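You operate a simulated robot arm through the tools that you are given. There is no shell and no other tool. Be economical: measure what you need, move in short steps, check, and stop when the job is done.

The job below is to be done with a simulated robot arm. You get a single attempt, and the scene is never put back.

JOB
Close the left door of the high cupboard. Fetch the brown frame that says "39" from the top of the black table and set it on the top of the green table. Put the 20 wooden block from the top of the yellow table on top of the blue label roll and the 40 wooden block in the left reach tray. Put the blue corner piece on the top of the yellow table away on the top of the steel table. Take the green packer on the top of the yellow table and put it away in the flat grey tray. Turn the drag knob to 2. Put the edge board on the top of the low table away on the top of the green machine. Do these in any order. Set down upright: blue corner piece.

It is judged by the outcome, as a careful person would: the job done as asked, and still so three seconds after it is handed in. It fails if anything else is knocked over, pushed out of place, dropped, spilled or broken.

ROBOT AND FRAMES
A 7-joint arm with a three-finger gripper on a trunk, on a base that drives. Base frame: it is fixed to the floor where the robot stands at the start and does not move with it; the origin is under the middle of the robot, x ahead of it, y to its left, z up. Readings come in m, degrees, newtons and seconds.
With the tool pointing down near the work surface it reaches from about 0.1 to 0.78 m from the robot's upright axis, wherever it stands. Its first joint turns from -166.0 to 166.0 degrees. Places, roughly: blue corner piece [-1.5, 2.25, 0.75]; blue label roll (6x6x5 cm) [-1.8, 2.3, 0.8]; brown frame [-0.75, 1.25, 1]; drag knob [-2, 2.9, 0.9]; edge board (5x18x5 cm) [2, 2.4, 0.5]; flat grey tray [-7, -0.5, 0.9]; green packer [-1.5, 2.75, 0.75]; left door of the high cupboard [1, -0.2, 1.7]; reach tray (26x15 cm) [1.42, 2.64, 0.86]; top of the green machine [-1.6, 0.7, 0.7]; top of the green table [2.1, 0.3, 0.8]; top of the steel table [-7.1, -4.2, 0.8]; wooden block [-1.5, 1.75, 0.75]. Payload 2.94 kg.
The TCP is the grasp point between the finger pads, 0.03 m short of the fingertips. In the tool frame z runs along the fingers and y along their closing line. Largest opening 0.132 m; the body of the gripper starts 0.107 m behind the TCP.
Orientation is that of the tool frame in the base frame, as [roll, pitch, yaw] about the fixed x, y, z axes, in that order (R = Rz(yaw) Ry(pitch) Rx(roll)). With the fingers straight down and closing along the base's y, the tool's x points along the base's -x, its y along +y and its z along -z.

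CONTROLS
- The arm moves only by the tool step_arm. Its argument "targets" is one flat list of numbers, 6 for each row, row after row: the shift along the tool's x, y, z in units of 40 mm (1.0 is 40 mm), then the turn, a rotation vector about the tool's x, y, z in units of 8 degrees (1.0 is 8 degrees). In form: [x, y, z, rx, ry, rz, x, y, z, rx, ry, rz, ...]. A call has 1 to 8 rows; each row shifts and turns the commanded pose from where the row before left it, along the tool's axes as they then stand. "grip" is the finger opening in m, from 0 to 0.132, set as the call begins (left out, the last holds). A call with a number of a shift or a turn outside -1 to 1 is refused whole. Rows are played at 5 a second. More than 0.05 m and 8.6 degrees between two rows, or a gripper value outside its range, and nothing of the call is played. A pose out of reach is approached as far as the arm can. The call stops where the force on the tool passes 40 N (or 10 N more than at its start, if that is more) or the arm is blocked; 0.2 s more then pass. Each finger halts on what it meets, pressing with about 31 N; the grip force reading is that of the motor and also rises with nothing between the fingers. The clock runs only during rows and for 0.2 s after the last one: add rows that do not move to give the fingers time. It gives the time, the measured TCP pose, the force on the tool (base axes), the opening and the grip force at its end, in the units of the frame above (readings bear some noise), with the torque about the TCP (base axes, N m) and any sound that the robot's microphone picked up.
- Cameras (640 x 400 px; columns grow to the right, rows downward): "scene" is now at [0.059, 0.1753, 1.7791]; the picture's right is [-0.16, -0.99, 0.00], its down [-0.43, 0.07, -0.90] and it looks along [0.89, -0.14, -0.43] (base axes); focal length 271 px, centre (320, 200). "wrist" rides on the gripper at [0.072, 0.003, -0.144] in the tool frame; the picture's right is [-0.04, 1.00, 0.00], its down [-0.88, -0.04, -0.48] and it looks along [-0.47, -0.02, 0.88] (tool axes); focal length 256 px, centre (320, 200). There is no depth. A picture from a camera that has moved, and an enlarged one, comes with that camera's place and axes in the base frame and with its lens.
- snapshot(camera): a new picture of that camera. It takes no simulated time.
- lift_body(by): slides the trunk up (or, below 0, down) by that many m; the arm and the scene camera ride with it, the base frame stays. It gives what a move gives, with no picture.
- steer(legs): drives the robot by 1 to 6 legs, each [ahead, left, turn to the left] in m, m and degrees, along the robot's own axes; the way and the turn of a leg run together, so that a leg with both is an arc; at most 1.5 m and 180 degrees a leg. The arm and the cameras ride along, it lands a little off, and it stops where it bumps. It gives what a move gives.
- head_to(pan, tilt): turns the head with the scene camera to pan (to the left, within 143 degrees either way) and tilt (down, from -29 to 69), counted from straight ahead of the robot. It gives what a move gives.
- close_up(camera, box): a new picture of the part [left, top, right, bottom] of that camera's present view, enlarged. It takes no simulated time.
- job_done(): hands the job in; it is judged then, once.

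Work in short steps. Places have to be worked out from the pictures, the camera data and where the tool is seen: move nearer, look again, correct. Check each grasp and each placing, and mend what went wrong. You have 207 turns and 184 pictures in all, those below and enlarged ones among them. Open the gripper and draw the arm clear of the work before you hand the job in, unless the task says otherwise; then end with one line.

The tools are called after "Request:" by a JSON object that holds its "method" and its "body". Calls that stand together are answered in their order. step_arm: Moves the arm, as the interface text tells. Its arguments: {"type":"object","properties":{"targets":{"type":"array","items":{"type":"number"}},"grip":{"type":"number"}},"required":["targets"]} The other tools are called the same way: lift_body (by) slides the trunk up or down; steer (legs) drives the base; head_to (pan, tilt) turns the head that bears the scene camera; snapshot (camera) takes a picture; close_up (camera, box) takes an enlarged picture of a part of a camera's view; job_done () hands the job in.

At the start:

```text
time: 0.0
tool_pos: [0.5563, -0.0745, 0.9998]
ee_rot: [-180.0, 0.0, 180.0]
contact_force: [-0.6, -0.5, 0.0]
ft_torque: [0.02, 0.01, 0.0]
width: 0.132
gripper_force: 0.1
trunk travel left (down, up): [-0.25, 0.29]
robot x, y, heading: [-0.0005, 0.0001, 0.3]
head pan, tilt: [-9.2, 25.6]
```

scene: 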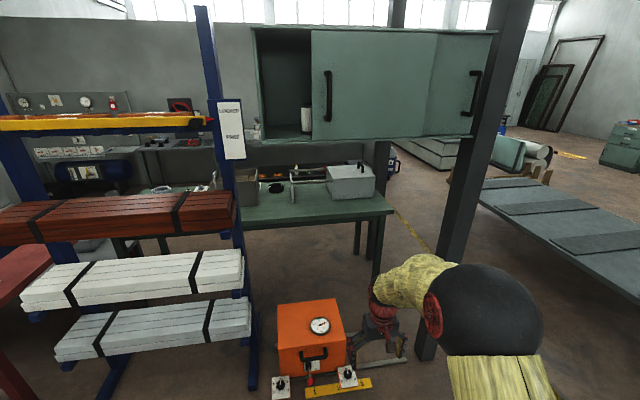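
wrist: 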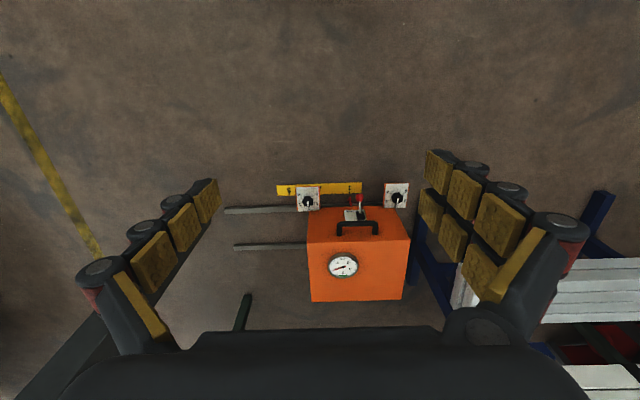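

I start by surveying the surroundings: first the cupboard, more level, then the left side.

Request:
{"method": "head_to", "body": {"pan": -9, "tilt": 0}}

Request:
{"method": "snapshot", "body": {"camera": "scene"}}

Request:
{"method": "head_to", "body": {"pan": 60, "tilt": 15}}

Request:
{"method": "snapshot", "body": {"camera": "scene"}}

Request:
{"method": "head_to", "body": {"pan": 130, "tilt": 15}}

Request:
{"method": "snapshot", "body": {"camera": "scene"}}

Request:
{"method": "head_to", "body": {"pan": -130, "tilt": 15}}

Request:
{"method": "snapshot", "body": {"camera": "scene"}}

```text
time: 0.9
tool_pos: [0.5562, -0.075, 1.0004]
ee_rot: [-180.0, 0.0, 180.0]
contact_force: [0.3, 0.2, 0.4]
ft_torque: [0.0, -0.01, -0.01]
width: 0.1319
gripper_force: 0.0
trunk travel left (down, up): [-0.25, 0.29]
robot x, y, heading: [-0.0027, -0.0014, -0.0]
head pan, tilt: [-9.0, 0.0]
```

```text
181 pictures are left
camera scene: at [0.0572, 0.1759, 1.8204], right [-0.16, -0.99, 0.0], down [0.0, 0.0, -1.0], along [0.99, -0.16, 0.0], focal length 271 px, centre (320, 200)
```

scene: 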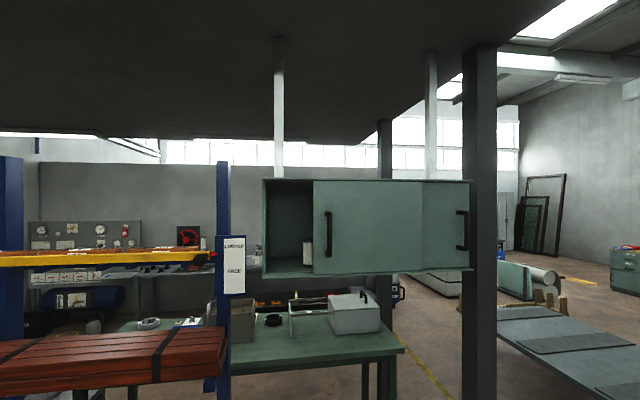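

```text
time: 2.3
tool_pos: [0.5565, -0.0748, 1.0001]
ee_rot: [-180.0, 0.0, -179.9]
contact_force: [0.0, -0.1, 0.5]
ft_torque: [-0.02, 0.0, 0.04]
width: 0.1319
gripper_force: 0.0
trunk travel left (down, up): [-0.25, 0.29]
robot x, y, heading: [0.0016, -0.0006, 0.0]
head pan, tilt: [60.0, 15.0]
```

```text
180 pictures are left
camera scene: at [0.015, 0.2708, 1.7963], right [0.87, -0.5, 0.0], down [-0.13, -0.22, -0.97], along [0.48, 0.84, -0.26], focal length 271 px, centre (320, 200)
```

scene: 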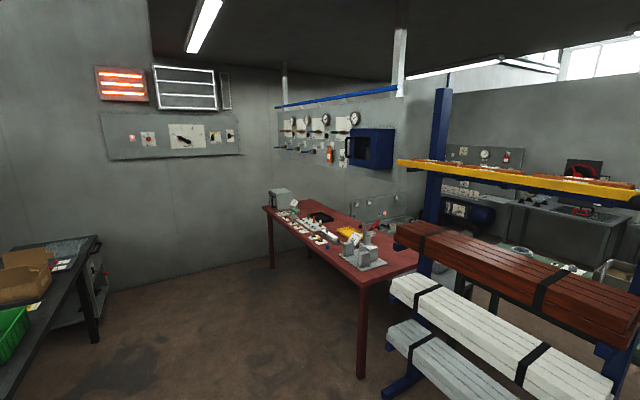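

```text
time: 3.7
tool_pos: [0.5563, -0.0758, 0.9994]
ee_rot: [-179.9, -0.1, 180.0]
contact_force: [0.5, 0.4, 0.3]
ft_torque: [0.02, -0.02, -0.03]
width: 0.1318
gripper_force: 0.0
trunk travel left (down, up): [-0.25, 0.29]
robot x, y, heading: [-0.0003, -0.0026, 0.0]
head pan, tilt: [130.0, 15.0]
```

```text
179 pictures are left
camera scene: at [-0.0917, 0.2615, 1.7963], right [0.77, 0.64, 0.0], down [0.17, -0.2, -0.97], along [-0.62, 0.74, -0.26], focal length 271 px, centre (320, 200)
```

scene: 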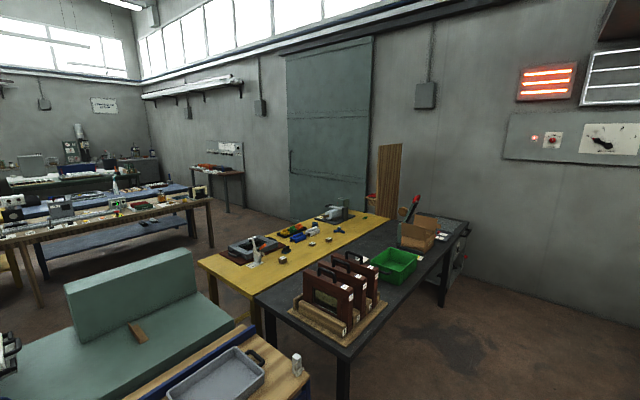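

```text
time: 7.3
tool_pos: [0.5571, -0.0748, 1.0004]
ee_rot: [179.9, 0.0, -180.0]
contact_force: [-0.1, 0.1, -0.2]
ft_torque: [-0.03, -0.03, 0.0]
width: 0.1319
gripper_force: 0.0
trunk travel left (down, up): [-0.25, 0.29]
robot x, y, heading: [-0.0006, 0.0028, -0.0]
head pan, tilt: [-130.0, 15.0]
```

```text
178 pictures are left
camera scene: at [-0.0918, 0.1184, 1.7963], right [-0.77, 0.64, 0.0], down [0.17, 0.2, -0.97], along [-0.62, -0.74, -0.26], focal length 271 px, centre (320, 200)
```

scene: 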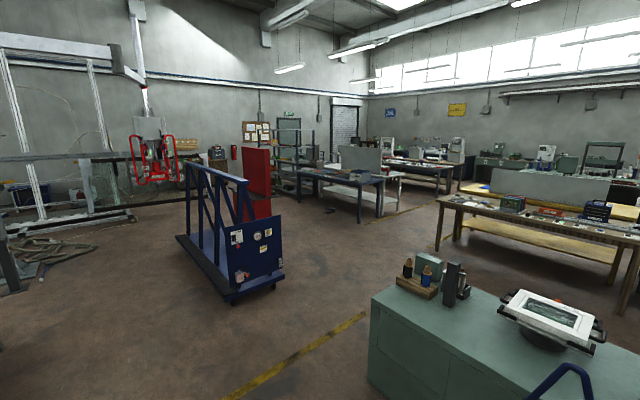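

The frames, black and yellow tables and green machine are behind-left. I look closer at those.

Request:
{"method": "close_up", "body": {"camera": "scene", "box": [400, 80, 640, 230]}}

Request:
{"method": "head_to", "body": {"pan": 143, "tilt": 35}}

Request:
{"method": "snapshot", "body": {"camera": "scene"}}

Request:
{"method": "head_to", "body": {"pan": 125, "tilt": 25}}

Request:
{"method": "close_up", "body": {"camera": "scene", "box": [160, 120, 400, 270]}}

Request:
{"method": "close_up", "body": {"camera": "scene", "box": [240, 180, 480, 330]}}

Request:
{"method": "head_to", "body": {"pan": 50, "tilt": 20}}

Request:
{"method": "close_up", "body": {"camera": "scene", "box": [180, 120, 460, 295]}}

```text
2.67 times, centred on (520, 155) of scene
camera zoom: at [-0.0918, 0.1184, 1.7963], right [-0.77, 0.64, 0.0], down [0.17, 0.2, -0.97], along [-0.62, -0.74, -0.26], focal length 722 px, centre (-213, 320)
```

zoom: 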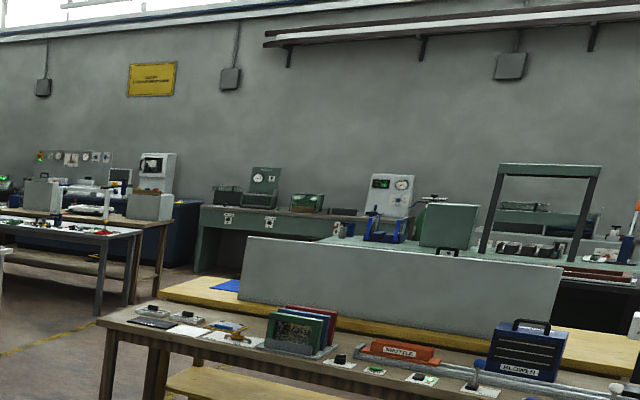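

```text
time: 11.1
tool_pos: [0.556, -0.0747, 0.9996]
ee_rot: [-180.0, 0.0, 179.9]
contact_force: [0.2, -0.4, 0.3]
ft_torque: [0.03, 0.01, -0.01]
width: 0.1319
gripper_force: 0.0
trunk travel left (down, up): [-0.25, 0.29]
robot x, y, heading: [0.0046, 0.002, 0.1]
head pan, tilt: [143.0, 35.0]
```

```text
176 pictures are left
camera scene: at [-0.1021, 0.243, 1.7643], right [0.6, 0.8, 0.0], down [0.46, -0.35, -0.82], along [-0.65, 0.49, -0.57], focal length 271 px, centre (320, 200)
```

scene: 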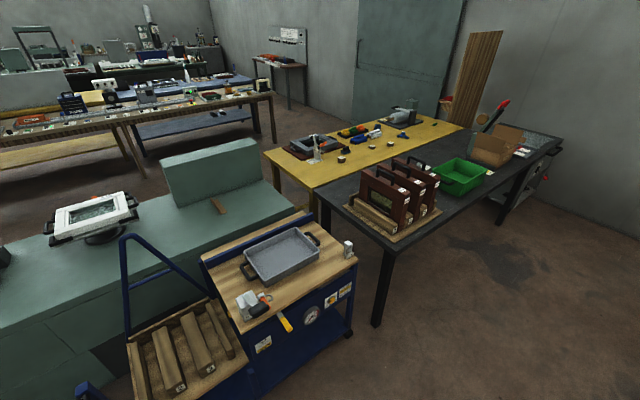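

```text
time: 11.9
tool_pos: [0.5556, -0.0761, 0.9996]
ee_rot: [-180.0, 0.0, 180.0]
contact_force: [0.9, -0.8, 0.1]
ft_torque: [-0.02, 0.0, 0.01]
width: 0.132
gripper_force: 0.1
trunk travel left (down, up): [-0.25, 0.29]
robot x, y, heading: [0.0018, 0.0015, 0.1]
head pan, tilt: [125.0, 25.0]
```

```text
2.67 times, centred on (280, 195) of scene
camera zoom: at [-0.0846, 0.2654, 1.7801], right [0.82, 0.57, 0.0], down [0.24, -0.35, -0.91], along [-0.52, 0.74, -0.42], focal length 722 px, centre (427, 213)
```

zoom: 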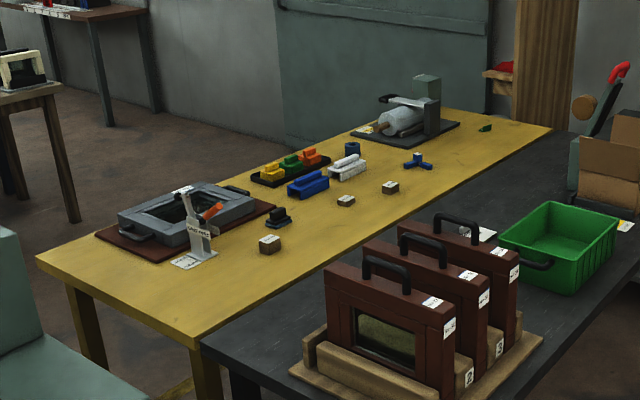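

```text
2.67 times, centred on (360, 255) of scene
camera zoom: at [-0.0846, 0.2654, 1.7801], right [0.82, 0.57, 0.0], down [0.24, -0.35, -0.91], along [-0.52, 0.74, -0.42], focal length 722 px, centre (213, 53)
```

zoom: 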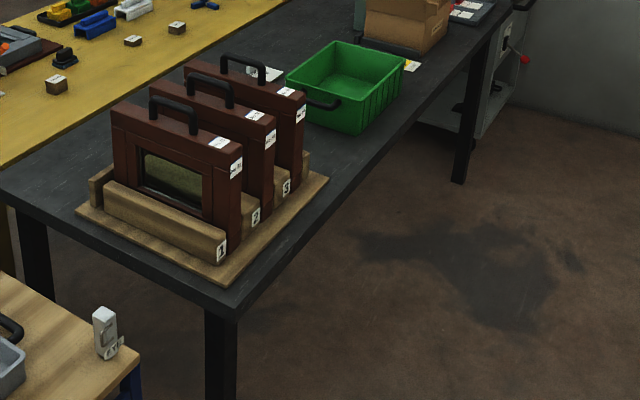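

```text
time: 13.4
tool_pos: [0.5566, -0.0752, 0.9999]
ee_rot: [-179.9, 0.0, -180.0]
contact_force: [-0.9, -0.4, 0.4]
ft_torque: [0.0, 0.01, -0.02]
width: 0.1323
gripper_force: 0.0
trunk travel left (down, up): [-0.25, 0.29]
robot x, y, heading: [-0.0019, 0.0002, 0.0]
head pan, tilt: [50.0, 20.0]
```

```text
2.29 times, centred on (320, 208) of scene
camera zoom: at [0.0281, 0.2613, 1.7882], right [0.77, -0.64, 0.0], down [-0.22, -0.26, -0.94], along [0.6, 0.72, -0.34], focal length 618 px, centre (320, 183)
```

zoom: 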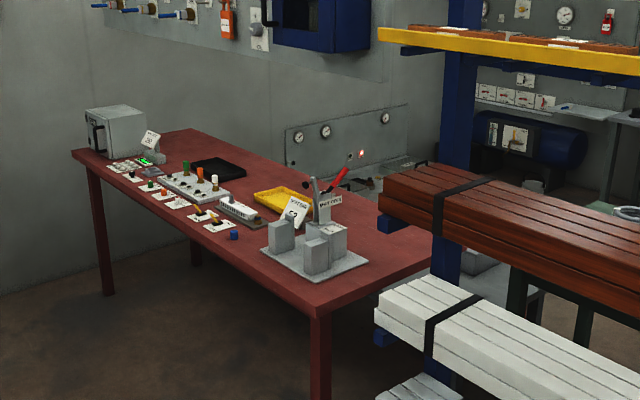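

The survey gave rough layout. Starting with the cupboard: I raise the trunk, view it again so parallax gives the handle's depth.

Request:
{"method": "head_to", "body": {"pan": -9, "tilt": 0}}

Request:
{"method": "close_up", "body": {"camera": "scene", "box": [240, 160, 496, 320]}}

Request:
{"method": "lift_body", "body": {"by": 0.25}}

Request:
{"method": "close_up", "body": {"camera": "scene", "box": [240, 200, 496, 360]}}

```text
time: 14.7
tool_pos: [0.5571, -0.0761, 0.9996]
ee_rot: [-180.0, 0.0, -179.9]
contact_force: [0.5, -0.6, 0.0]
ft_torque: [0.02, -0.01, 0.01]
width: 0.1321
gripper_force: 0.1
trunk travel left (down, up): [-0.25, 0.29]
robot x, y, heading: [0.0007, -0.0021, -0.2]
head pan, tilt: [-9.0, 0.0]
```

```text
2.50 times, centred on (368, 240) of scene
camera zoom: at [0.0572, 0.1759, 1.8204], right [-0.16, -0.99, 0.0], down [0.0, 0.0, -1.0], along [0.99, -0.16, 0.0], focal length 676 px, centre (200, 100)
```

zoom: 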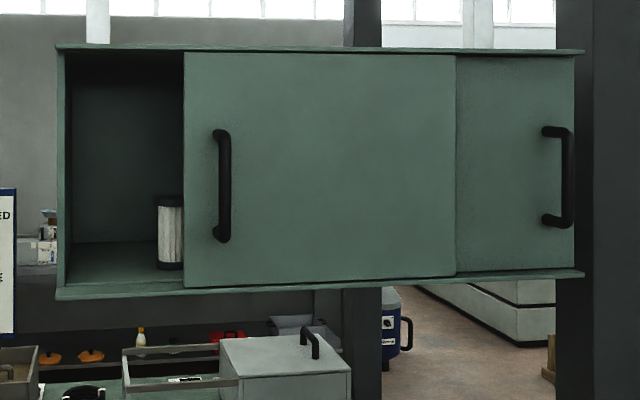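

```text
time: 17.3
tool_pos: [0.5563, -0.0749, 1.2495]
ee_rot: [-180.0, -0.1, -179.9]
contact_force: [0.7, -0.7, -0.6]
ft_torque: [-0.01, -0.01, 0.04]
width: 0.1321
gripper_force: 0.1
trunk travel left (down, up): [-0.5, 0.04]
robot x, y, heading: [-0.0009, -0.0005, -0.3]
head pan, tilt: [-9.0, 0.0]
```

```text
2.50 times, centred on (368, 280) of scene
camera zoom: at [0.0573, 0.1759, 2.0703], right [-0.16, -0.99, 0.0], down [0.0, 0.0, -1.0], along [0.99, -0.16, 0.0], focal length 676 px, centre (200, 0)
```

zoom: 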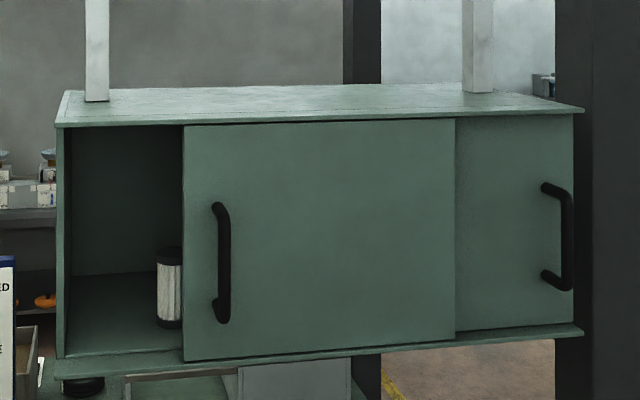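

The doors slide: the left door's handle bar is at about (1.01, -0.01, 1.70) with an opening of ~0.18 m at its left. I turn the tool to point forward and drive a little closer.

Request:
{"method": "step_arm", "body": {"targets": [0, 0, 0, 0, -1, 0, 0, 0, 0, 0, -1, 0, 0, 0, 0, 0, -1, 0, 0, 0, 0, 0, -1, 0, 0, 0, 0, 0, -1, 0, 0, 0, 0, 0, -1, 0, 0, 0, 0, 0, -1, 0, 0, 0, 0, 0, -1, 0], "grip": 0.08}}

Request:
{"method": "step_arm", "body": {"targets": [0, 0, 0, 0, -1, 0, 0, 0, 0, 0, -1, 0, 0, 0, 0, 0, -1, 0, 0, 0, 0, 0, -0.25, 0, -1, 0.3, 0, 0, 0, 0, -1, 0.3, 0, 0, 0, 0, -1, 0.3, 0, 0, 0, 0, -1, 0.3, 0, 0, 0, 0]}}

Request:
{"method": "step_arm", "body": {"targets": [-1, 0.3, 0, 0, 0, 0, -1, 0, 0, 0, 0, 0, -1, 0, 0, 0, 0, 0, -1, 0, 0, 0, 0, 0, -1, 0, 0, 0, 0, 0, -1, 0, 0, 0, 0, 0, -1, 0, 0, 0, 0, 0]}}

Request:
{"method": "snapshot", "body": {"camera": "scene"}}

```text
time: 19.1
tool_pos: [0.5539, -0.0629, 1.2474]
ee_rot: [176.5, 54.6, 179.0]
contact_force: [0.4, 0.2, 0.7]
ft_torque: [0.03, 0.01, 0.01]
width: 0.0798
gripper_force: 0.1
out of reach, approached as far as the arm can: row 6, 7
trunk travel left (down, up): [-0.5, 0.04]
robot x, y, heading: [0.0003, 0.0011, -0.2]
head pan, tilt: [-9.0, 0.0]
```

```text
time: 20.9
tool_pos: [0.5796, -0.022, 1.4037]
ee_rot: [167.6, 80.3, 170.0]
contact_force: [-0.9, 0.0, 0.1]
ft_torque: [0.0, -0.02, -0.01]
width: 0.0802
gripper_force: 0.1
trunk travel left (down, up): [-0.5, 0.04]
robot x, y, heading: [-0.0036, 0.0013, -0.3]
head pan, tilt: [-9.0, 0.0]
```

```text
time: 22.5
tool_pos: [0.6282, -0.0192, 1.6805]
ee_rot: [168.0, 80.4, 170.1]
contact_force: [0.0, 0.3, -0.5]
ft_torque: [-0.01, -0.04, -0.02]
width: 0.0803
gripper_force: 0.0
out of reach, approached as far as the arm can: row 1
trunk travel left (down, up): [-0.5, 0.04]
robot x, y, heading: [0.0007, -0.0001, 0.1]
head pan, tilt: [-9.0, 0.0]
```

```text
170 pictures are left
camera scene: at [0.057, 0.1759, 2.0704], right [-0.16, -0.99, 0.0], down [0.0, 0.0, -1.0], along [0.99, -0.16, 0.0], focal length 271 px, centre (320, 200)
```

scene: 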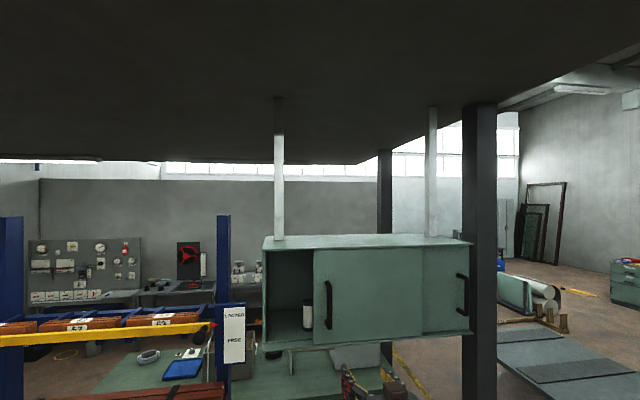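

Tool points forward (about 9° down). I level it, then drive forward 0.28 m and look.

Request:
{"method": "step_arm", "body": {"targets": [0, 0, 0, 0, -0.6, 0, 0, 0, 0, 0, -0.57, 0]}}

Request:
{"method": "steer", "body": {"legs": [[0.28, 0, 0]]}}

Request:
{"method": "head_to", "body": {"pan": -12, "tilt": 30}}

Request:
{"method": "snapshot", "body": {"camera": "scene"}}

Request:
{"method": "snapshot", "body": {"camera": "wrist"}}

```text
time: 23.1
tool_pos: [0.6251, -0.0191, 1.6829]
ee_rot: [89.6, 88.2, 91.5]
contact_force: [0.4, -0.4, -0.1]
ft_torque: [-0.02, 0.04, 0.06]
width: 0.0798
gripper_force: 0.1
trunk travel left (down, up): [-0.5, 0.04]
robot x, y, heading: [-0.0032, -0.0007, 0.1]
head pan, tilt: [-9.0, 0.0]
```

```text
time: 25.0
tool_pos: [0.9041, -0.0224, 1.6824]
ee_rot: [91.9, 88.0, 93.5]
contact_force: [1.4, -0.6, -0.6]
ft_torque: [0.02, 0.01, -0.02]
width: 0.08
gripper_force: 0.0
trunk travel left (down, up): [-0.5, 0.04]
robot x, y, heading: [0.2771, -0.0019, -0.3]
head pan, tilt: [-9.0, 0.0]
```

```text
time: 26.0
tool_pos: [0.9032, -0.0221, 1.6826]
ee_rot: [90.2, 88.0, 92.0]
contact_force: [0.3, -0.3, -0.1]
ft_torque: [0.01, 0.0, 0.0]
width: 0.08
gripper_force: 0.0
trunk travel left (down, up): [-0.5, 0.04]
robot x, y, heading: [0.276, 0.0007, -0.4]
head pan, tilt: [-12.0, 30.0]
```

```text
169 pictures are left
camera scene: at [0.3345, 0.1703, 2.0222], right [-0.21, -0.98, 0.0], down [-0.49, 0.11, -0.87], along [0.85, -0.18, -0.5], focal length 271 px, centre (320, 200)
```

scene: 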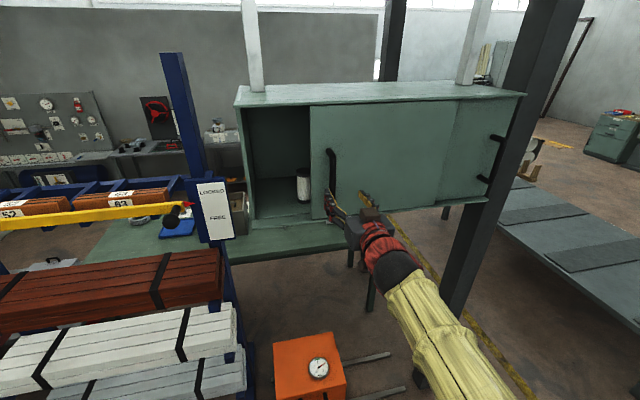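

```text
168 pictures are left
camera wrist: at [0.7585, -0.0202, 1.6105], right [-0.03, 1.0, 0.08], down [-0.47, -0.08, 0.88], along [0.88, -0.01, 0.47], focal length 256 px, centre (320, 200)
```

wrist: 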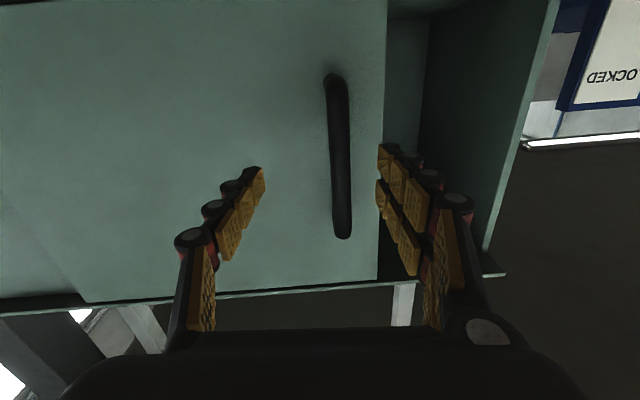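

The bar is between the fingers, ~2 cm to the left of middle. I advance 9.5 cm with a small left shift and then close on it.

Request:
{"method": "step_arm", "body": {"targets": [0, 0.5, 0, 0, 0, 0, 0, 0, 0.8, 0, 0, 0, 0, 0, 0.8, 0, 0, 0, 0, 0, 0.7, 0, 0, 0]}}

Request:
{"method": "step_arm", "body": {"targets": [0, 0, 0, 0, 0, 0, 0, 0, 0, 0, 0, 0, 0, 0, 0, 0, 0, 0, 0, 0, 0, 0, 0, 0, 0, 0, 0, 0, 0, 0], "grip": 0.0}}

Request:
{"method": "snapshot", "body": {"camera": "wrist"}}

```text
time: 27.0
tool_pos: [0.9969, 0.0001, 1.6821]
ee_rot: [91.4, 87.9, 93.3]
contact_force: [-5.8, -0.7, -2.0]
ft_torque: [0.11, 0.08, -0.2]
width: 0.0826
gripper_force: 1.0
trunk travel left (down, up): [-0.5, 0.04]
robot x, y, heading: [0.2749, 0.0014, -0.3]
head pan, tilt: [-12.0, 30.0]
```

```text
time: 28.2
tool_pos: [0.9946, 0.0008, 1.6861]
ee_rot: [82.9, 87.9, 85.0]
contact_force: [-17.9, 1.3, -3.5]
ft_torque: [-0.55, 0.11, -0.39]
width: 0.0168
gripper_force: 18.1
trunk travel left (down, up): [-0.5, 0.04]
robot x, y, heading: [0.2805, 0.0007, -0.1]
head pan, tilt: [-12.0, 30.0]
```

```text
167 pictures are left
camera wrist: at [0.8501, 0.0026, 1.6128], right [-0.03, 1.0, 0.08], down [-0.48, -0.08, 0.87], along [0.88, -0.01, 0.48], focal length 256 px, centre (320, 200)
```

wrist: 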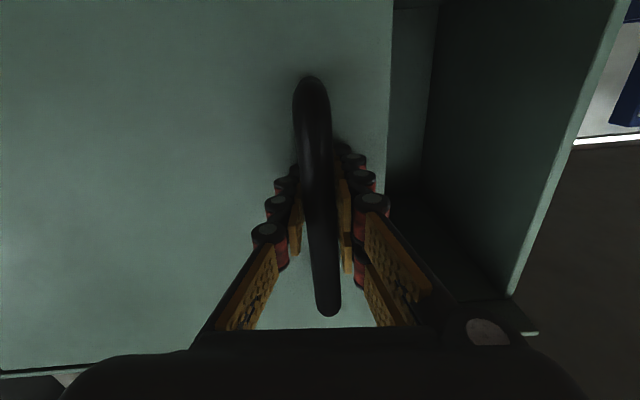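

Bar is gripped (width 17 mm) with fingertips pressing the door a bit. I back off 5 mm and slide left.

Request:
{"method": "step_arm", "body": {"targets": [0, 0, -0.12, 0, 0, 0, 0, 0.5, 0, 0, 0, 0, 0, 0.7, 0, 0, 0, 0, 0, 0.7, 0, 0, 0, 0, 0, 0.7, 0, 0, 0, 0, 0, 0.7, 0, 0, 0, 0]}}

Request:
{"method": "snapshot", "body": {"camera": "scene"}}

```text
time: 29.6
tool_pos: [0.9931, 0.015, 1.6856]
ee_rot: [101.6, 88.0, 104.4]
contact_force: [28.2, 1.2, 13.9]
ft_torque: [-0.76, 0.25, 0.04]
width: 0.0165
gripper_force: 40.3
out of reach, approached as far as the arm can: row 2, 3, 4, 5, 6
trunk travel left (down, up): [-0.5, 0.04]
robot x, y, heading: [0.2762, 0.0021, -0.4]
head pan, tilt: [-12.0, 30.0]
```

```text
166 pictures are left
camera scene: at [0.34, 0.1704, 2.022], right [-0.21, -0.98, 0.0], down [-0.49, 0.11, -0.86], along [0.84, -0.18, -0.5], focal length 271 px, centre (320, 200)
```

scene: 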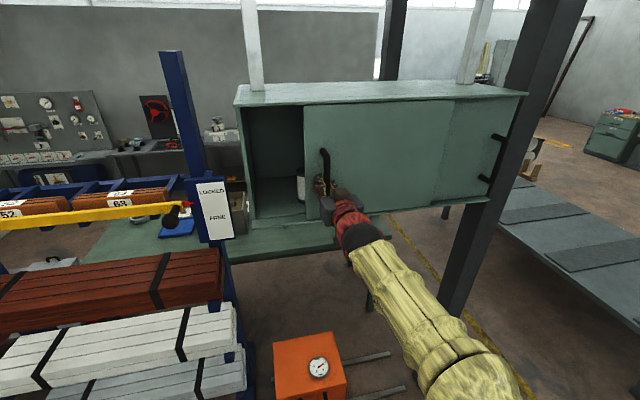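

The arm alone is at its limit, but the door followed. I slide using the base instead, moving left.

Request:
{"method": "steer", "body": {"legs": [[0, 0.06, 0]]}}

Request:
{"method": "snapshot", "body": {"camera": "scene"}}

```text
time: 30.5
tool_pos: [0.9944, 0.0769, 1.6855]
ee_rot: [102.9, 88.0, 105.8]
contact_force: [25.2, 0.4, 14.5]
ft_torque: [-0.69, 0.27, -0.06]
width: 0.0166
gripper_force: 39.2
trunk travel left (down, up): [-0.5, 0.04]
robot x, y, heading: [0.274, 0.0566, -0.4]
head pan, tilt: [-12.0, 30.0]
```

```text
165 pictures are left
camera scene: at [0.3395, 0.2331, 2.0217], right [-0.21, -0.98, 0.0], down [-0.49, 0.11, -0.86], along [0.84, -0.18, -0.5], focal length 271 px, centre (320, 200)
```

scene: 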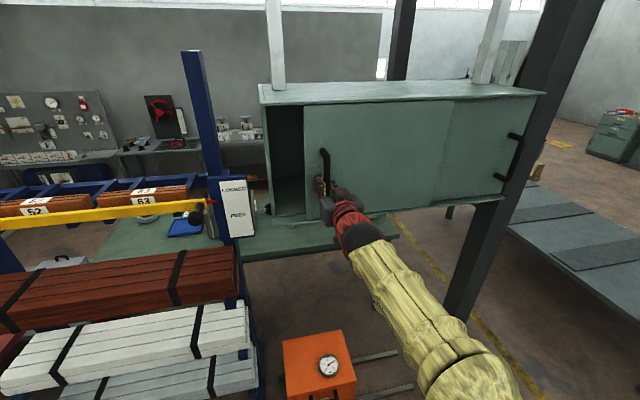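

It works; about 0.1 m remains. I continue 0.08 and check.

Request:
{"method": "steer", "body": {"legs": [[0, 0.08, 0]]}}

Request:
{"method": "snapshot", "body": {"camera": "scene"}}

```text
time: 31.6
tool_pos: [0.9923, 0.1559, 1.6842]
ee_rot: [102.8, 87.9, 105.7]
contact_force: [17.4, 0.2, 1.5]
ft_torque: [-0.62, -0.04, -0.05]
width: 0.0164
gripper_force: 39.8
trunk travel left (down, up): [-0.5, 0.04]
robot x, y, heading: [0.2761, 0.1406, -0.3]
head pan, tilt: [-12.0, 30.0]
```

```text
164 pictures are left
camera scene: at [0.3395, 0.3114, 2.0218], right [-0.21, -0.98, 0.0], down [-0.49, 0.11, -0.86], along [0.85, -0.18, -0.5], focal length 271 px, centre (320, 200)
```

scene: 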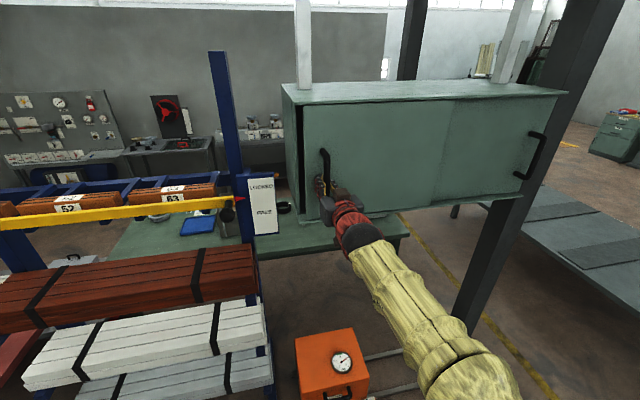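

A narrow gap (~2 cm) remains; another 0.03 should seat it.

Request:
{"method": "steer", "body": {"legs": [[0, 0.025, 0]]}}

Request:
{"method": "close_up", "body": {"camera": "scene", "box": [260, 70, 420, 230]}}

```text
time: 32.4
tool_pos: [0.9932, 0.182, 1.6845]
ee_rot: [102.6, 87.9, 105.6]
contact_force: [15.7, 2.0, 2.1]
ft_torque: [-0.92, 0.3, -0.17]
width: 0.0164
gripper_force: 40.1
trunk travel left (down, up): [-0.5, 0.04]
robot x, y, heading: [0.2786, 0.1663, -0.3]
head pan, tilt: [-12.0, 30.0]
```

```text
2.50 times, centred on (340, 150) of scene
camera zoom: at [0.3392, 0.3354, 2.0219], right [-0.21, -0.98, 0.0], down [-0.49, 0.11, -0.87], along [0.85, -0.18, -0.5], focal length 676 px, centre (270, 325)
```

zoom: 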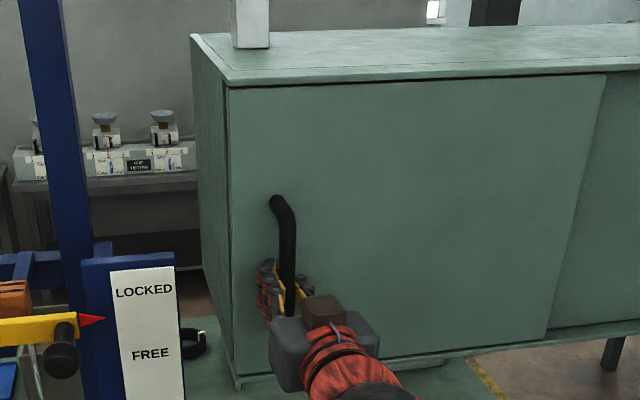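

Nearly shut. One last small nudge to the stop, then I release and back away.

Request:
{"method": "steer", "body": {"legs": [[0, 0.015, 0]]}}

Request:
{"method": "close_up", "body": {"camera": "scene", "box": [260, 70, 420, 230]}}

```text
time: 33.3
tool_pos: [0.9913, 0.1818, 1.6859]
ee_rot: [105.5, 87.8, 107.5]
contact_force: [11.0, -10.3, 2.0]
ft_torque: [-0.95, 0.05, 0.12]
width: 0.0167
gripper_force: 39.6
trunk travel left (down, up): [-0.5, 0.04]
robot x, y, heading: [0.2792, 0.1761, -0.4]
head pan, tilt: [-12.0, 30.0]
stopped in leg 1: the force on the tool passed its limit at 47 N (the readings are from after the stop); the commanded pose is now the measured one
```

```text
2.50 times, centred on (340, 150) of scene
camera zoom: at [0.3393, 0.3449, 2.0222], right [-0.22, -0.98, 0.0], down [-0.49, 0.11, -0.87], along [0.84, -0.19, -0.5], focal length 676 px, centre (270, 325)
```

zoom: 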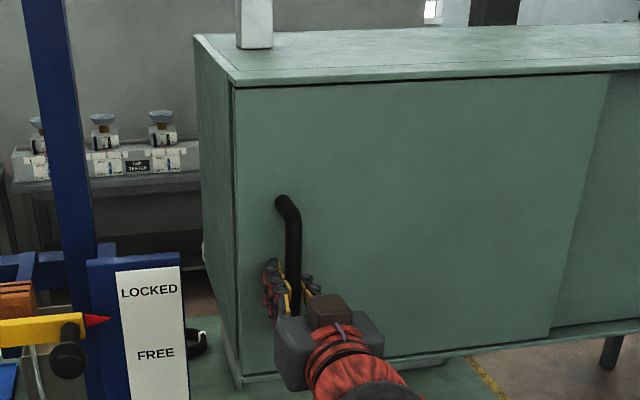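

Door hit its stop. I open the fingers and back the base off straight.

Request:
{"method": "step_arm", "body": {"targets": [0, 0, 0, 0, 0, 0, 0, 0, 0, 0, 0, 0, 0, 0, 0, 0, 0, 0, 0, 0, 0, 0, 0, 0, 0, 0, -0.5, 0, 0, 0, 0, 0, -1, 0, 0, 0], "grip": 0.07}}

Request:
{"method": "steer", "body": {"legs": [[-0.3, 0, 0]]}}

Request:
{"method": "close_up", "body": {"camera": "scene", "box": [160, 50, 480, 250]}}

```text
time: 34.7
tool_pos: [0.9277, 0.1811, 1.688]
ee_rot: [99.7, 87.9, 101.9]
contact_force: [0.0, 0.0, 0.5]
ft_torque: [0.04, 0.03, 0.0]
width: 0.0703
gripper_force: 0.1
trunk travel left (down, up): [-0.5, 0.04]
robot x, y, heading: [0.2784, 0.175, -0.5]
head pan, tilt: [-12.0, 30.0]
```

```text
time: 36.7
tool_pos: [0.6325, 0.1841, 1.686]
ee_rot: [100.9, 87.8, 103.2]
contact_force: [-1.2, 0.2, 1.3]
ft_torque: [-0.02, 0.04, 0.01]
width: 0.07
gripper_force: 0.0
trunk travel left (down, up): [-0.5, 0.04]
robot x, y, heading: [-0.015, 0.1773, -0.6]
head pan, tilt: [-12.0, 30.0]
```

```text
2.00 times, centred on (320, 150) of scene
camera zoom: at [0.0394, 0.35, 2.0222], right [-0.22, -0.98, 0.0], down [-0.49, 0.11, -0.87], along [0.85, -0.19, -0.5], focal length 541 px, centre (320, 300)
```

zoom: 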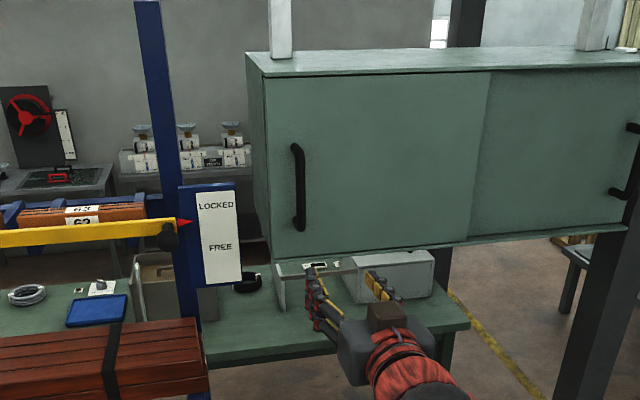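

Door closed. Now I bring the tool back to pointing down and lower the trunk, then head for the frames.

Request:
{"method": "step_arm", "body": {"targets": [0, 0, 0, 0, 1, 0, 0, 0, 0, 0, 1, 0, 0, 0, 0, 0, 1, 0, 0, 0, 0, 0, 1, 0, 0, 0, 0, 0, 1, 0, 0, 0, 0, 0, 1, 0, 0, 0, 0, 0, 1, 0, 0, 0, 0, 0, 1, 0]}}

Request:
{"method": "step_arm", "body": {"targets": [0, 0, 0, 0, 1, 0, 0, 0, 0, 0, 1, 0, 0, 0, 0, 0, 1, 0, 0.5, 0, 1, 0, 0, 0, 0.5, 0, 1, 0, 0, 0, 0.5, 0, 1, 0, 0, 0, 0.5, 0, 1, 0, 0, 0]}}

Request:
{"method": "steer", "body": {"legs": [[0, 0, 100], [0.0, 0, 77], [0.2, -0.6, 0]]}}

Request:
{"method": "head_to", "body": {"pan": -30, "tilt": 35}}

Request:
{"method": "snapshot", "body": {"camera": "scene"}}

```text
time: 38.5
tool_pos: [0.6388, 0.2076, 1.7028]
ee_rot: [175.0, 39.2, -176.1]
contact_force: [0.2, 0.2, 0.0]
ft_torque: [0.0, 0.02, 0.01]
width: 0.07
gripper_force: 0.0
out of reach, approached as far as the arm can: row 3, 4, 5
trunk travel left (down, up): [-0.5, 0.04]
robot x, y, heading: [-0.0152, 0.1795, -0.4]
head pan, tilt: [-12.0, 30.0]
```

```text
time: 40.1
tool_pos: [0.6016, 0.2157, 1.529]
ee_rot: [176.1, 15.4, -174.0]
contact_force: [0.6, -1.1, -0.3]
ft_torque: [-0.01, 0.07, 0.01]
width: 0.0698
gripper_force: 0.1
trunk travel left (down, up): [-0.5, 0.04]
robot x, y, heading: [-0.018, 0.1793, -0.5]
head pan, tilt: [-12.0, 30.0]
```

```text
time: 51.1
tool_pos: [-0.7936, 0.7836, 1.5292]
ee_rot: [176.1, 15.4, 2.9]
contact_force: [1.0, 0.9, -0.3]
ft_torque: [-0.03, 0.0, 0.02]
width: 0.0701
gripper_force: 0.0
trunk travel left (down, up): [-0.5, 0.04]
robot x, y, heading: [-0.1733, 0.7865, 176.4]
head pan, tilt: [-12.0, 30.0]
```

```text
time: 51.9
tool_pos: [-0.7943, 0.7831, 1.53]
ee_rot: [176.0, 15.5, 2.8]
contact_force: [-0.8, 0.1, -0.7]
ft_torque: [-0.02, -0.01, -0.01]
width: 0.0702
gripper_force: 0.0
trunk travel left (down, up): [-0.5, 0.04]
robot x, y, heading: [-0.1749, 0.7841, 176.4]
head pan, tilt: [-30.0, 35.0]
```

```text
160 pictures are left
camera scene: at [-0.234, 0.6416, 2.0143], right [0.55, 0.83, 0.0], down [0.48, -0.32, -0.82], along [-0.68, 0.45, -0.57], focal length 271 px, centre (320, 200)
```

scene: 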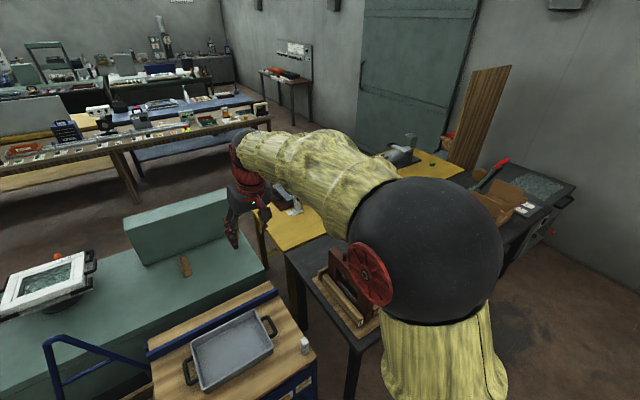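

The arm blocks the view. I move along to be in front of the frames and look left past the arm.

Request:
{"method": "steer", "body": {"legs": [[0, -0.75, 3]]}}

Request:
{"method": "head_to", "body": {"pan": 8, "tilt": 45}}

Request:
{"method": "snapshot", "body": {"camera": "scene"}}

Request:
{"method": "snapshot", "body": {"camera": "wrist"}}

```text
time: 56.0
tool_pos: [-0.7645, 1.5021, 1.5302]
ee_rot: [176.1, 15.5, 5.5]
contact_force: [0.4, 1.5, -0.1]
ft_torque: [-0.01, 0.0, 0.01]
width: 0.0703
gripper_force: 0.1
trunk travel left (down, up): [-0.5, 0.04]
robot x, y, heading: [-0.146, 1.5349, 179.0]
head pan, tilt: [-30.0, 35.0]
```

```text
time: 57.0
tool_pos: [-0.764, 1.5018, 1.5292]
ee_rot: [176.2, 15.5, 5.5]
contact_force: [-0.5, -0.1, 0.6]
ft_torque: [-0.02, 0.02, -0.02]
width: 0.0699
gripper_force: 0.0
trunk travel left (down, up): [-0.5, 0.04]
robot x, y, heading: [-0.1447, 1.5319, 179.1]
head pan, tilt: [8.0, 45.0]
```

```text
159 pictures are left
camera scene: at [-0.2024, 1.3315, 1.9995], right [-0.12, 0.99, 0.0], down [0.7, 0.09, -0.71], along [-0.7, -0.09, -0.71], focal length 271 px, centre (320, 200)
```

scene: 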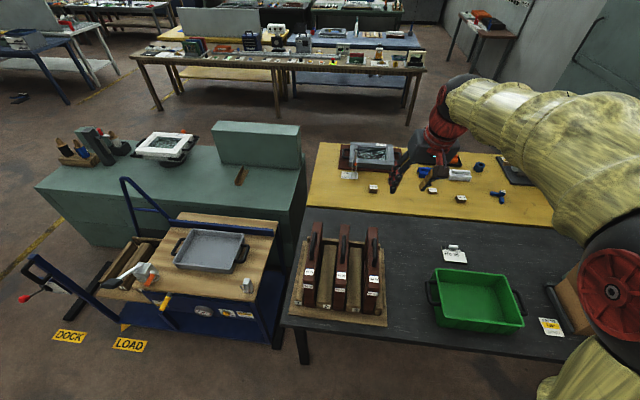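

```text
158 pictures are left
camera wrist: at [-0.6566, 1.5192, 1.6481], right [0.07, -0.99, 0.08], down [-0.72, 0.0, 0.69], along [-0.69, -0.11, -0.72], focal length 256 px, centre (320, 200)
```

wrist: 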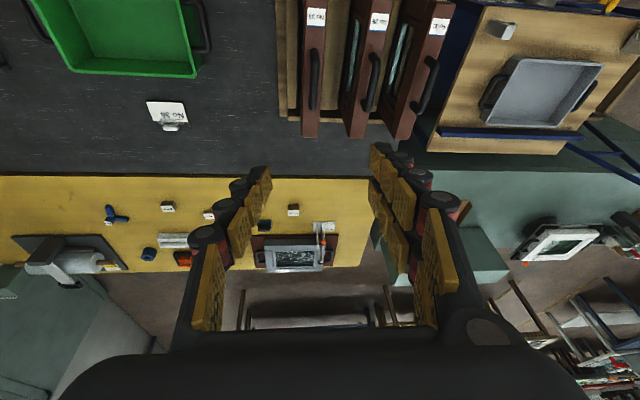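

Frames' labels visible; I zoom in on them.

Request:
{"method": "close_up", "body": {"camera": "scene", "box": [290, 220, 400, 330]}}

Request:
{"method": "close_up", "body": {"camera": "wrist", "box": [270, 0, 460, 140]}}

Request:
{"method": "close_up", "body": {"camera": "scene", "box": [320, 130, 540, 240]}}

Request:
{"method": "close_up", "body": {"camera": "scene", "box": [30, 110, 310, 270]}}

```text
3.64 times, centred on (345, 275) of scene
camera zoom: at [-0.2024, 1.3315, 1.9995], right [-0.12, 0.99, 0.0], down [0.7, 0.09, -0.71], along [-0.7, -0.09, -0.71], focal length 984 px, centre (229, -73)
```

zoom: 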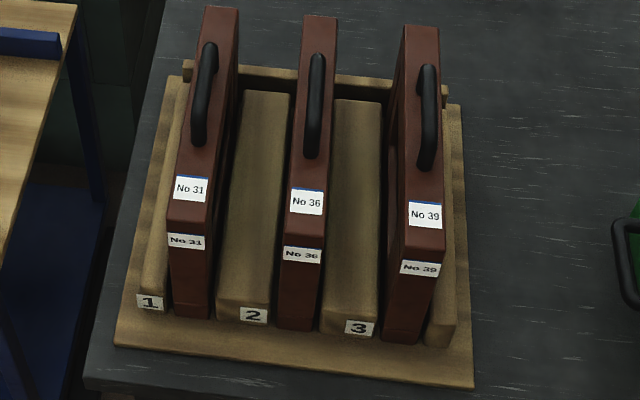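

```text
2.86 times, centred on (365, 70) of wrist
camera zoom: at [-0.6566, 1.5192, 1.6481], right [0.07, -0.99, 0.08], down [-0.72, 0.0, 0.69], along [-0.69, -0.11, -0.72], focal length 731 px, centre (191, 571)
```

zoom: 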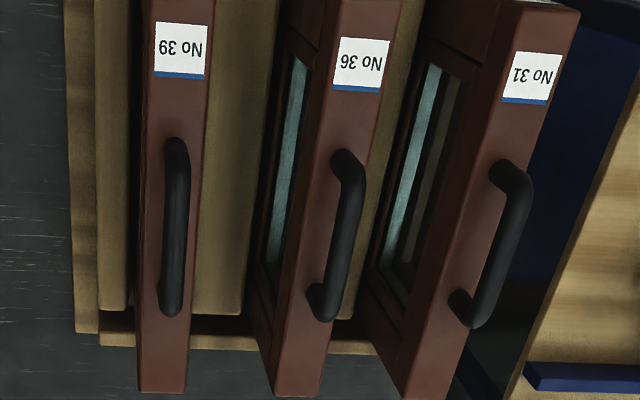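

```text
2.91 times, centred on (430, 185) of scene
camera zoom: at [-0.2024, 1.3315, 1.9995], right [-0.12, 0.99, 0.0], down [0.7, 0.09, -0.71], along [-0.7, -0.09, -0.71], focal length 787 px, centre (0, 244)
```

zoom: 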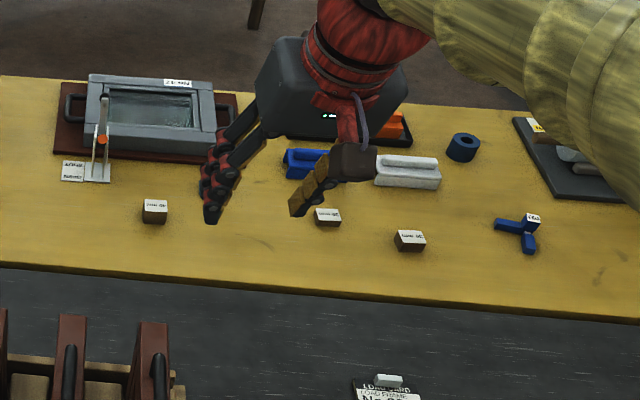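

```text
2.29 times, centred on (170, 190) of scene
camera zoom: at [-0.2024, 1.3315, 1.9995], right [-0.12, 0.99, 0.0], down [0.7, 0.09, -0.71], along [-0.7, -0.09, -0.71], focal length 618 px, centre (663, 223)
```

zoom: 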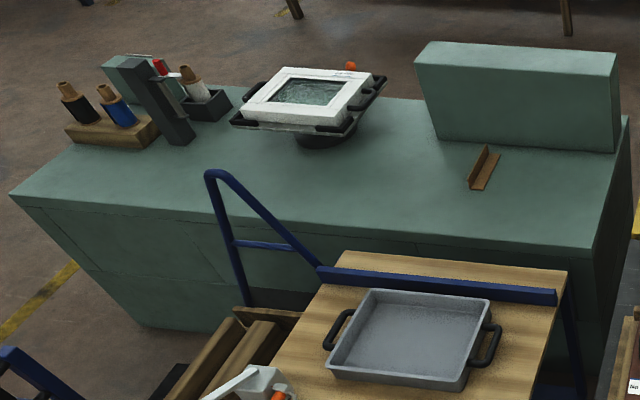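

The No 39 frame is in slot 3; its handle is at about (-0.848, 1.47, 1.075), thickness ~4.5 cm, aligned with x. I straighten the tool, drive 0.1 closer, lower the trunk 0.2 and view again.

Request:
{"method": "step_arm", "body": {"targets": [0, 0, 0, 0, 1, 0, 0, 0, 0, 0.5, 0.94, 0, 0, 0, 0, 0, 0, 0.69], "grip": 0.09}}

Request:
{"method": "steer", "body": {"legs": [[0.1, 0, 0]]}}

Request:
{"method": "lift_body", "body": {"by": -0.2}}

Request:
{"method": "snapshot", "body": {"camera": "wrist"}}

```text
time: 57.8
tool_pos: [-0.7625, 1.5039, 1.5294]
ee_rot: [-179.8, -0.1, 0.7]
contact_force: [0.1, 0.2, 0.0]
ft_torque: [-0.02, 0.06, 0.01]
width: 0.09
gripper_force: 0.2
trunk travel left (down, up): [-0.5, 0.04]
robot x, y, heading: [-0.1486, 1.5313, 178.8]
head pan, tilt: [8.0, 45.0]
```

```text
time: 59.0
tool_pos: [-0.866, 1.5039, 1.5283]
ee_rot: [-179.8, -0.1, 0.8]
contact_force: [-0.4, -0.1, -0.2]
ft_torque: [-0.03, -0.07, -0.01]
width: 0.0902
gripper_force: 0.1
trunk travel left (down, up): [-0.5, 0.04]
robot x, y, heading: [-0.2473, 1.5352, 179.1]
head pan, tilt: [8.0, 45.0]
```

```text
time: 61.2
tool_pos: [-0.8632, 1.5041, 1.3287]
ee_rot: [-179.7, 0.0, 0.9]
contact_force: [-0.6, -0.4, -0.3]
ft_torque: [-0.02, 0.01, 0.01]
width: 0.0901
gripper_force: 0.0
trunk travel left (down, up): [-0.3, 0.24]
robot x, y, heading: [-0.2475, 1.5328, 179.2]
head pan, tilt: [8.0, 45.0]
```

```text
153 pictures are left
camera wrist: at [-0.7912, 1.502, 1.473], right [-0.03, -1.0, 0.0], down [-0.88, 0.02, 0.48], along [-0.48, 0.02, -0.88], focal length 256 px, centre (320, 200)
```

wrist: 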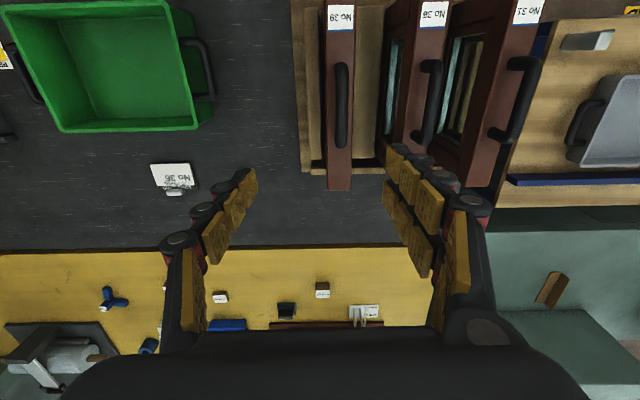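

Handle at (-0.852, 1.475). I shift above it and descend to TCP z≈1.11, then look.

Request:
{"method": "step_arm", "body": {"targets": [0.3, 0.72, 0, 0, 0, 0, 0, 0, 0.9, 0, 0, 0, 0, 0, 0.9, 0, 0, 0, 0, 0, 0.9, 0, 0, 0, 0, 0, 0.9, 0, 0, 0, 0, 0, 0.9, 0, 0, 0, 0, 0, 0.9, 0, 0, 0]}}

Request:
{"method": "snapshot", "body": {"camera": "wrist"}}

Request:
{"method": "snapshot", "body": {"camera": "scene"}}

```text
time: 62.8
tool_pos: [-0.8513, 1.4769, 1.1133]
ee_rot: [-179.8, 0.0, 0.8]
contact_force: [-0.5, 0.3, -0.3]
ft_torque: [-0.01, -0.02, 0.0]
width: 0.0902
gripper_force: 0.0
trunk travel left (down, up): [-0.3, 0.24]
robot x, y, heading: [-0.2483, 1.5288, 178.8]
head pan, tilt: [8.0, 45.0]
```

```text
152 pictures are left
camera wrist: at [-0.7792, 1.4746, 1.2556], right [-0.03, -1.0, 0.0], down [-0.88, 0.02, 0.48], along [-0.48, 0.02, -0.88], focal length 256 px, centre (320, 200)
```

wrist: 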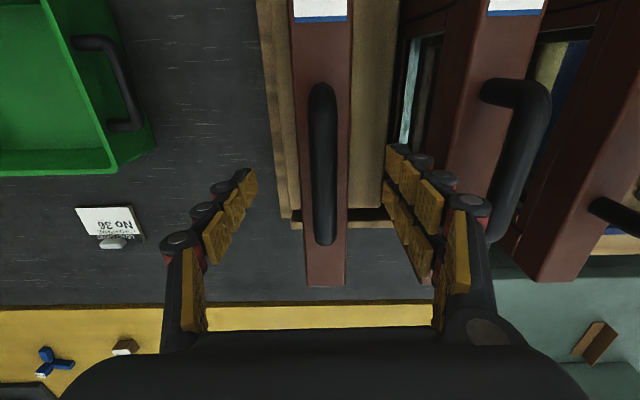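

```text
151 pictures are left
camera scene: at [-0.3034, 1.3333, 1.7994], right [-0.12, 0.99, 0.0], down [0.7, 0.09, -0.71], along [-0.7, -0.09, -0.71], focal length 271 px, centre (320, 200)
```

scene: 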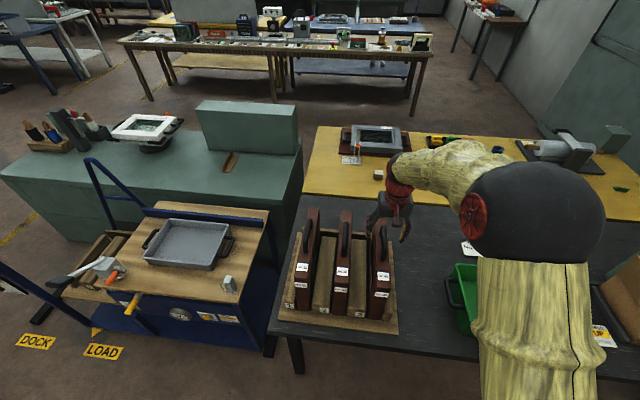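

Well centred. I descend 8.3 cm to straddle the top rail and close.

Request:
{"method": "step_arm", "body": {"targets": [0, 0, 0.7, 0, 0, 0, 0, 0, 0.7, 0, 0, 0, 0, 0, 0.68, 0, 0, 0]}}

Request:
{"method": "step_arm", "body": {"targets": [0, 0, 0, 0, 0, 0, 0, 0, 0, 0, 0, 0, 0, 0, 0, 0, 0, 0, 0, 0, 0, 0, 0, 0, 0, 0, 0, 0, 0, 0], "grip": 0.0}}

Request:
{"method": "snapshot", "body": {"camera": "wrist"}}

```text
time: 63.6
tool_pos: [-0.851, 1.4771, 1.0296]
ee_rot: [-179.9, 0.0, 0.8]
contact_force: [-0.3, -0.3, 0.0]
ft_torque: [0.01, -0.02, 0.03]
width: 0.09
gripper_force: 0.0
trunk travel left (down, up): [-0.3, 0.24]
robot x, y, heading: [-0.2483, 1.5361, 179.3]
head pan, tilt: [8.0, 45.0]
```

```text
time: 64.8
tool_pos: [-0.8509, 1.4763, 1.0298]
ee_rot: [-179.8, 0.0, 0.8]
contact_force: [0.7, -1.1, 1.1]
ft_torque: [-0.02, 0.05, -0.43]
width: 0.0438
gripper_force: 30.7
trunk travel left (down, up): [-0.3, 0.24]
robot x, y, heading: [-0.245, 1.5347, 179.2]
head pan, tilt: [8.0, 45.0]
```

```text
150 pictures are left
camera wrist: at [-0.7786, 1.4744, 1.1733], right [-0.03, -1.0, 0.0], down [-0.88, 0.02, 0.48], along [-0.48, 0.02, -0.88], focal length 256 px, centre (320, 200)
```

wrist: 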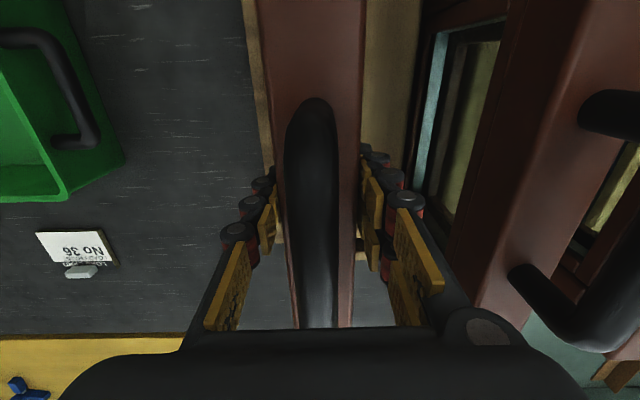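

Gripped at 44 mm. I lift with the trunk straight up.

Request:
{"method": "lift_body", "body": {"by": 0.05}}

Request:
{"method": "lift_body", "body": {"by": 0.18}}

Request:
{"method": "snapshot", "body": {"camera": "scene"}}

Request:
{"method": "snapshot", "body": {"camera": "wrist"}}

```text
time: 65.7
tool_pos: [-0.8506, 1.4767, 1.0783]
ee_rot: [-179.8, -0.1, 0.8]
contact_force: [-0.1, 0.1, -9.2]
ft_torque: [0.04, -0.02, -0.01]
width: 0.0436
gripper_force: 30.6
trunk travel left (down, up): [-0.35, 0.19]
robot x, y, heading: [-0.2466, 1.5337, 178.9]
head pan, tilt: [8.0, 45.0]
```

```text
time: 67.7
tool_pos: [-0.8502, 1.4757, 1.2596]
ee_rot: [-179.9, -0.1, 0.8]
contact_force: [-0.6, 0.4, -9.8]
ft_torque: [-0.01, 0.0, 0.02]
width: 0.0434
gripper_force: 31.2
trunk travel left (down, up): [-0.53, 0.01]
robot x, y, heading: [-0.2427, 1.533, 179.2]
head pan, tilt: [8.0, 45.0]
```

```text
149 pictures are left
camera scene: at [-0.3038, 1.3331, 2.0293], right [-0.12, 0.99, 0.0], down [0.7, 0.09, -0.71], along [-0.7, -0.09, -0.71], focal length 271 px, centre (320, 200)
```

scene: 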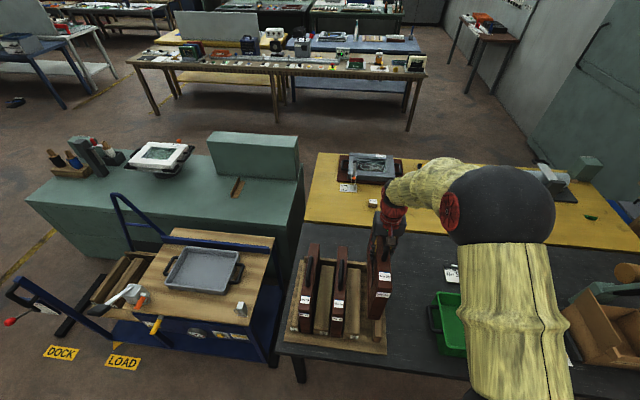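

```text
148 pictures are left
camera wrist: at [-0.7792, 1.4744, 1.4024], right [-0.03, -1.0, 0.0], down [-0.88, 0.02, 0.47], along [-0.47, 0.02, -0.88], focal length 256 px, centre (320, 200)
```

wrist: 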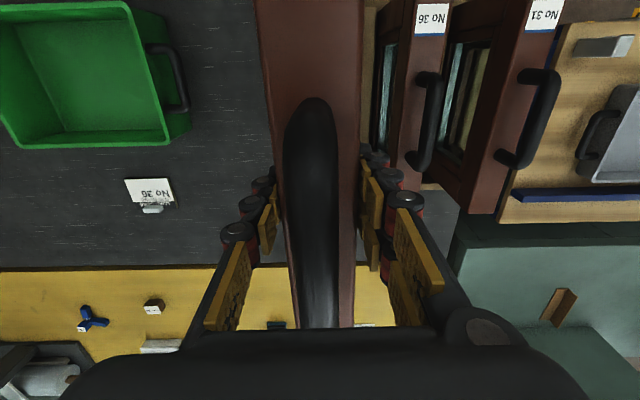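

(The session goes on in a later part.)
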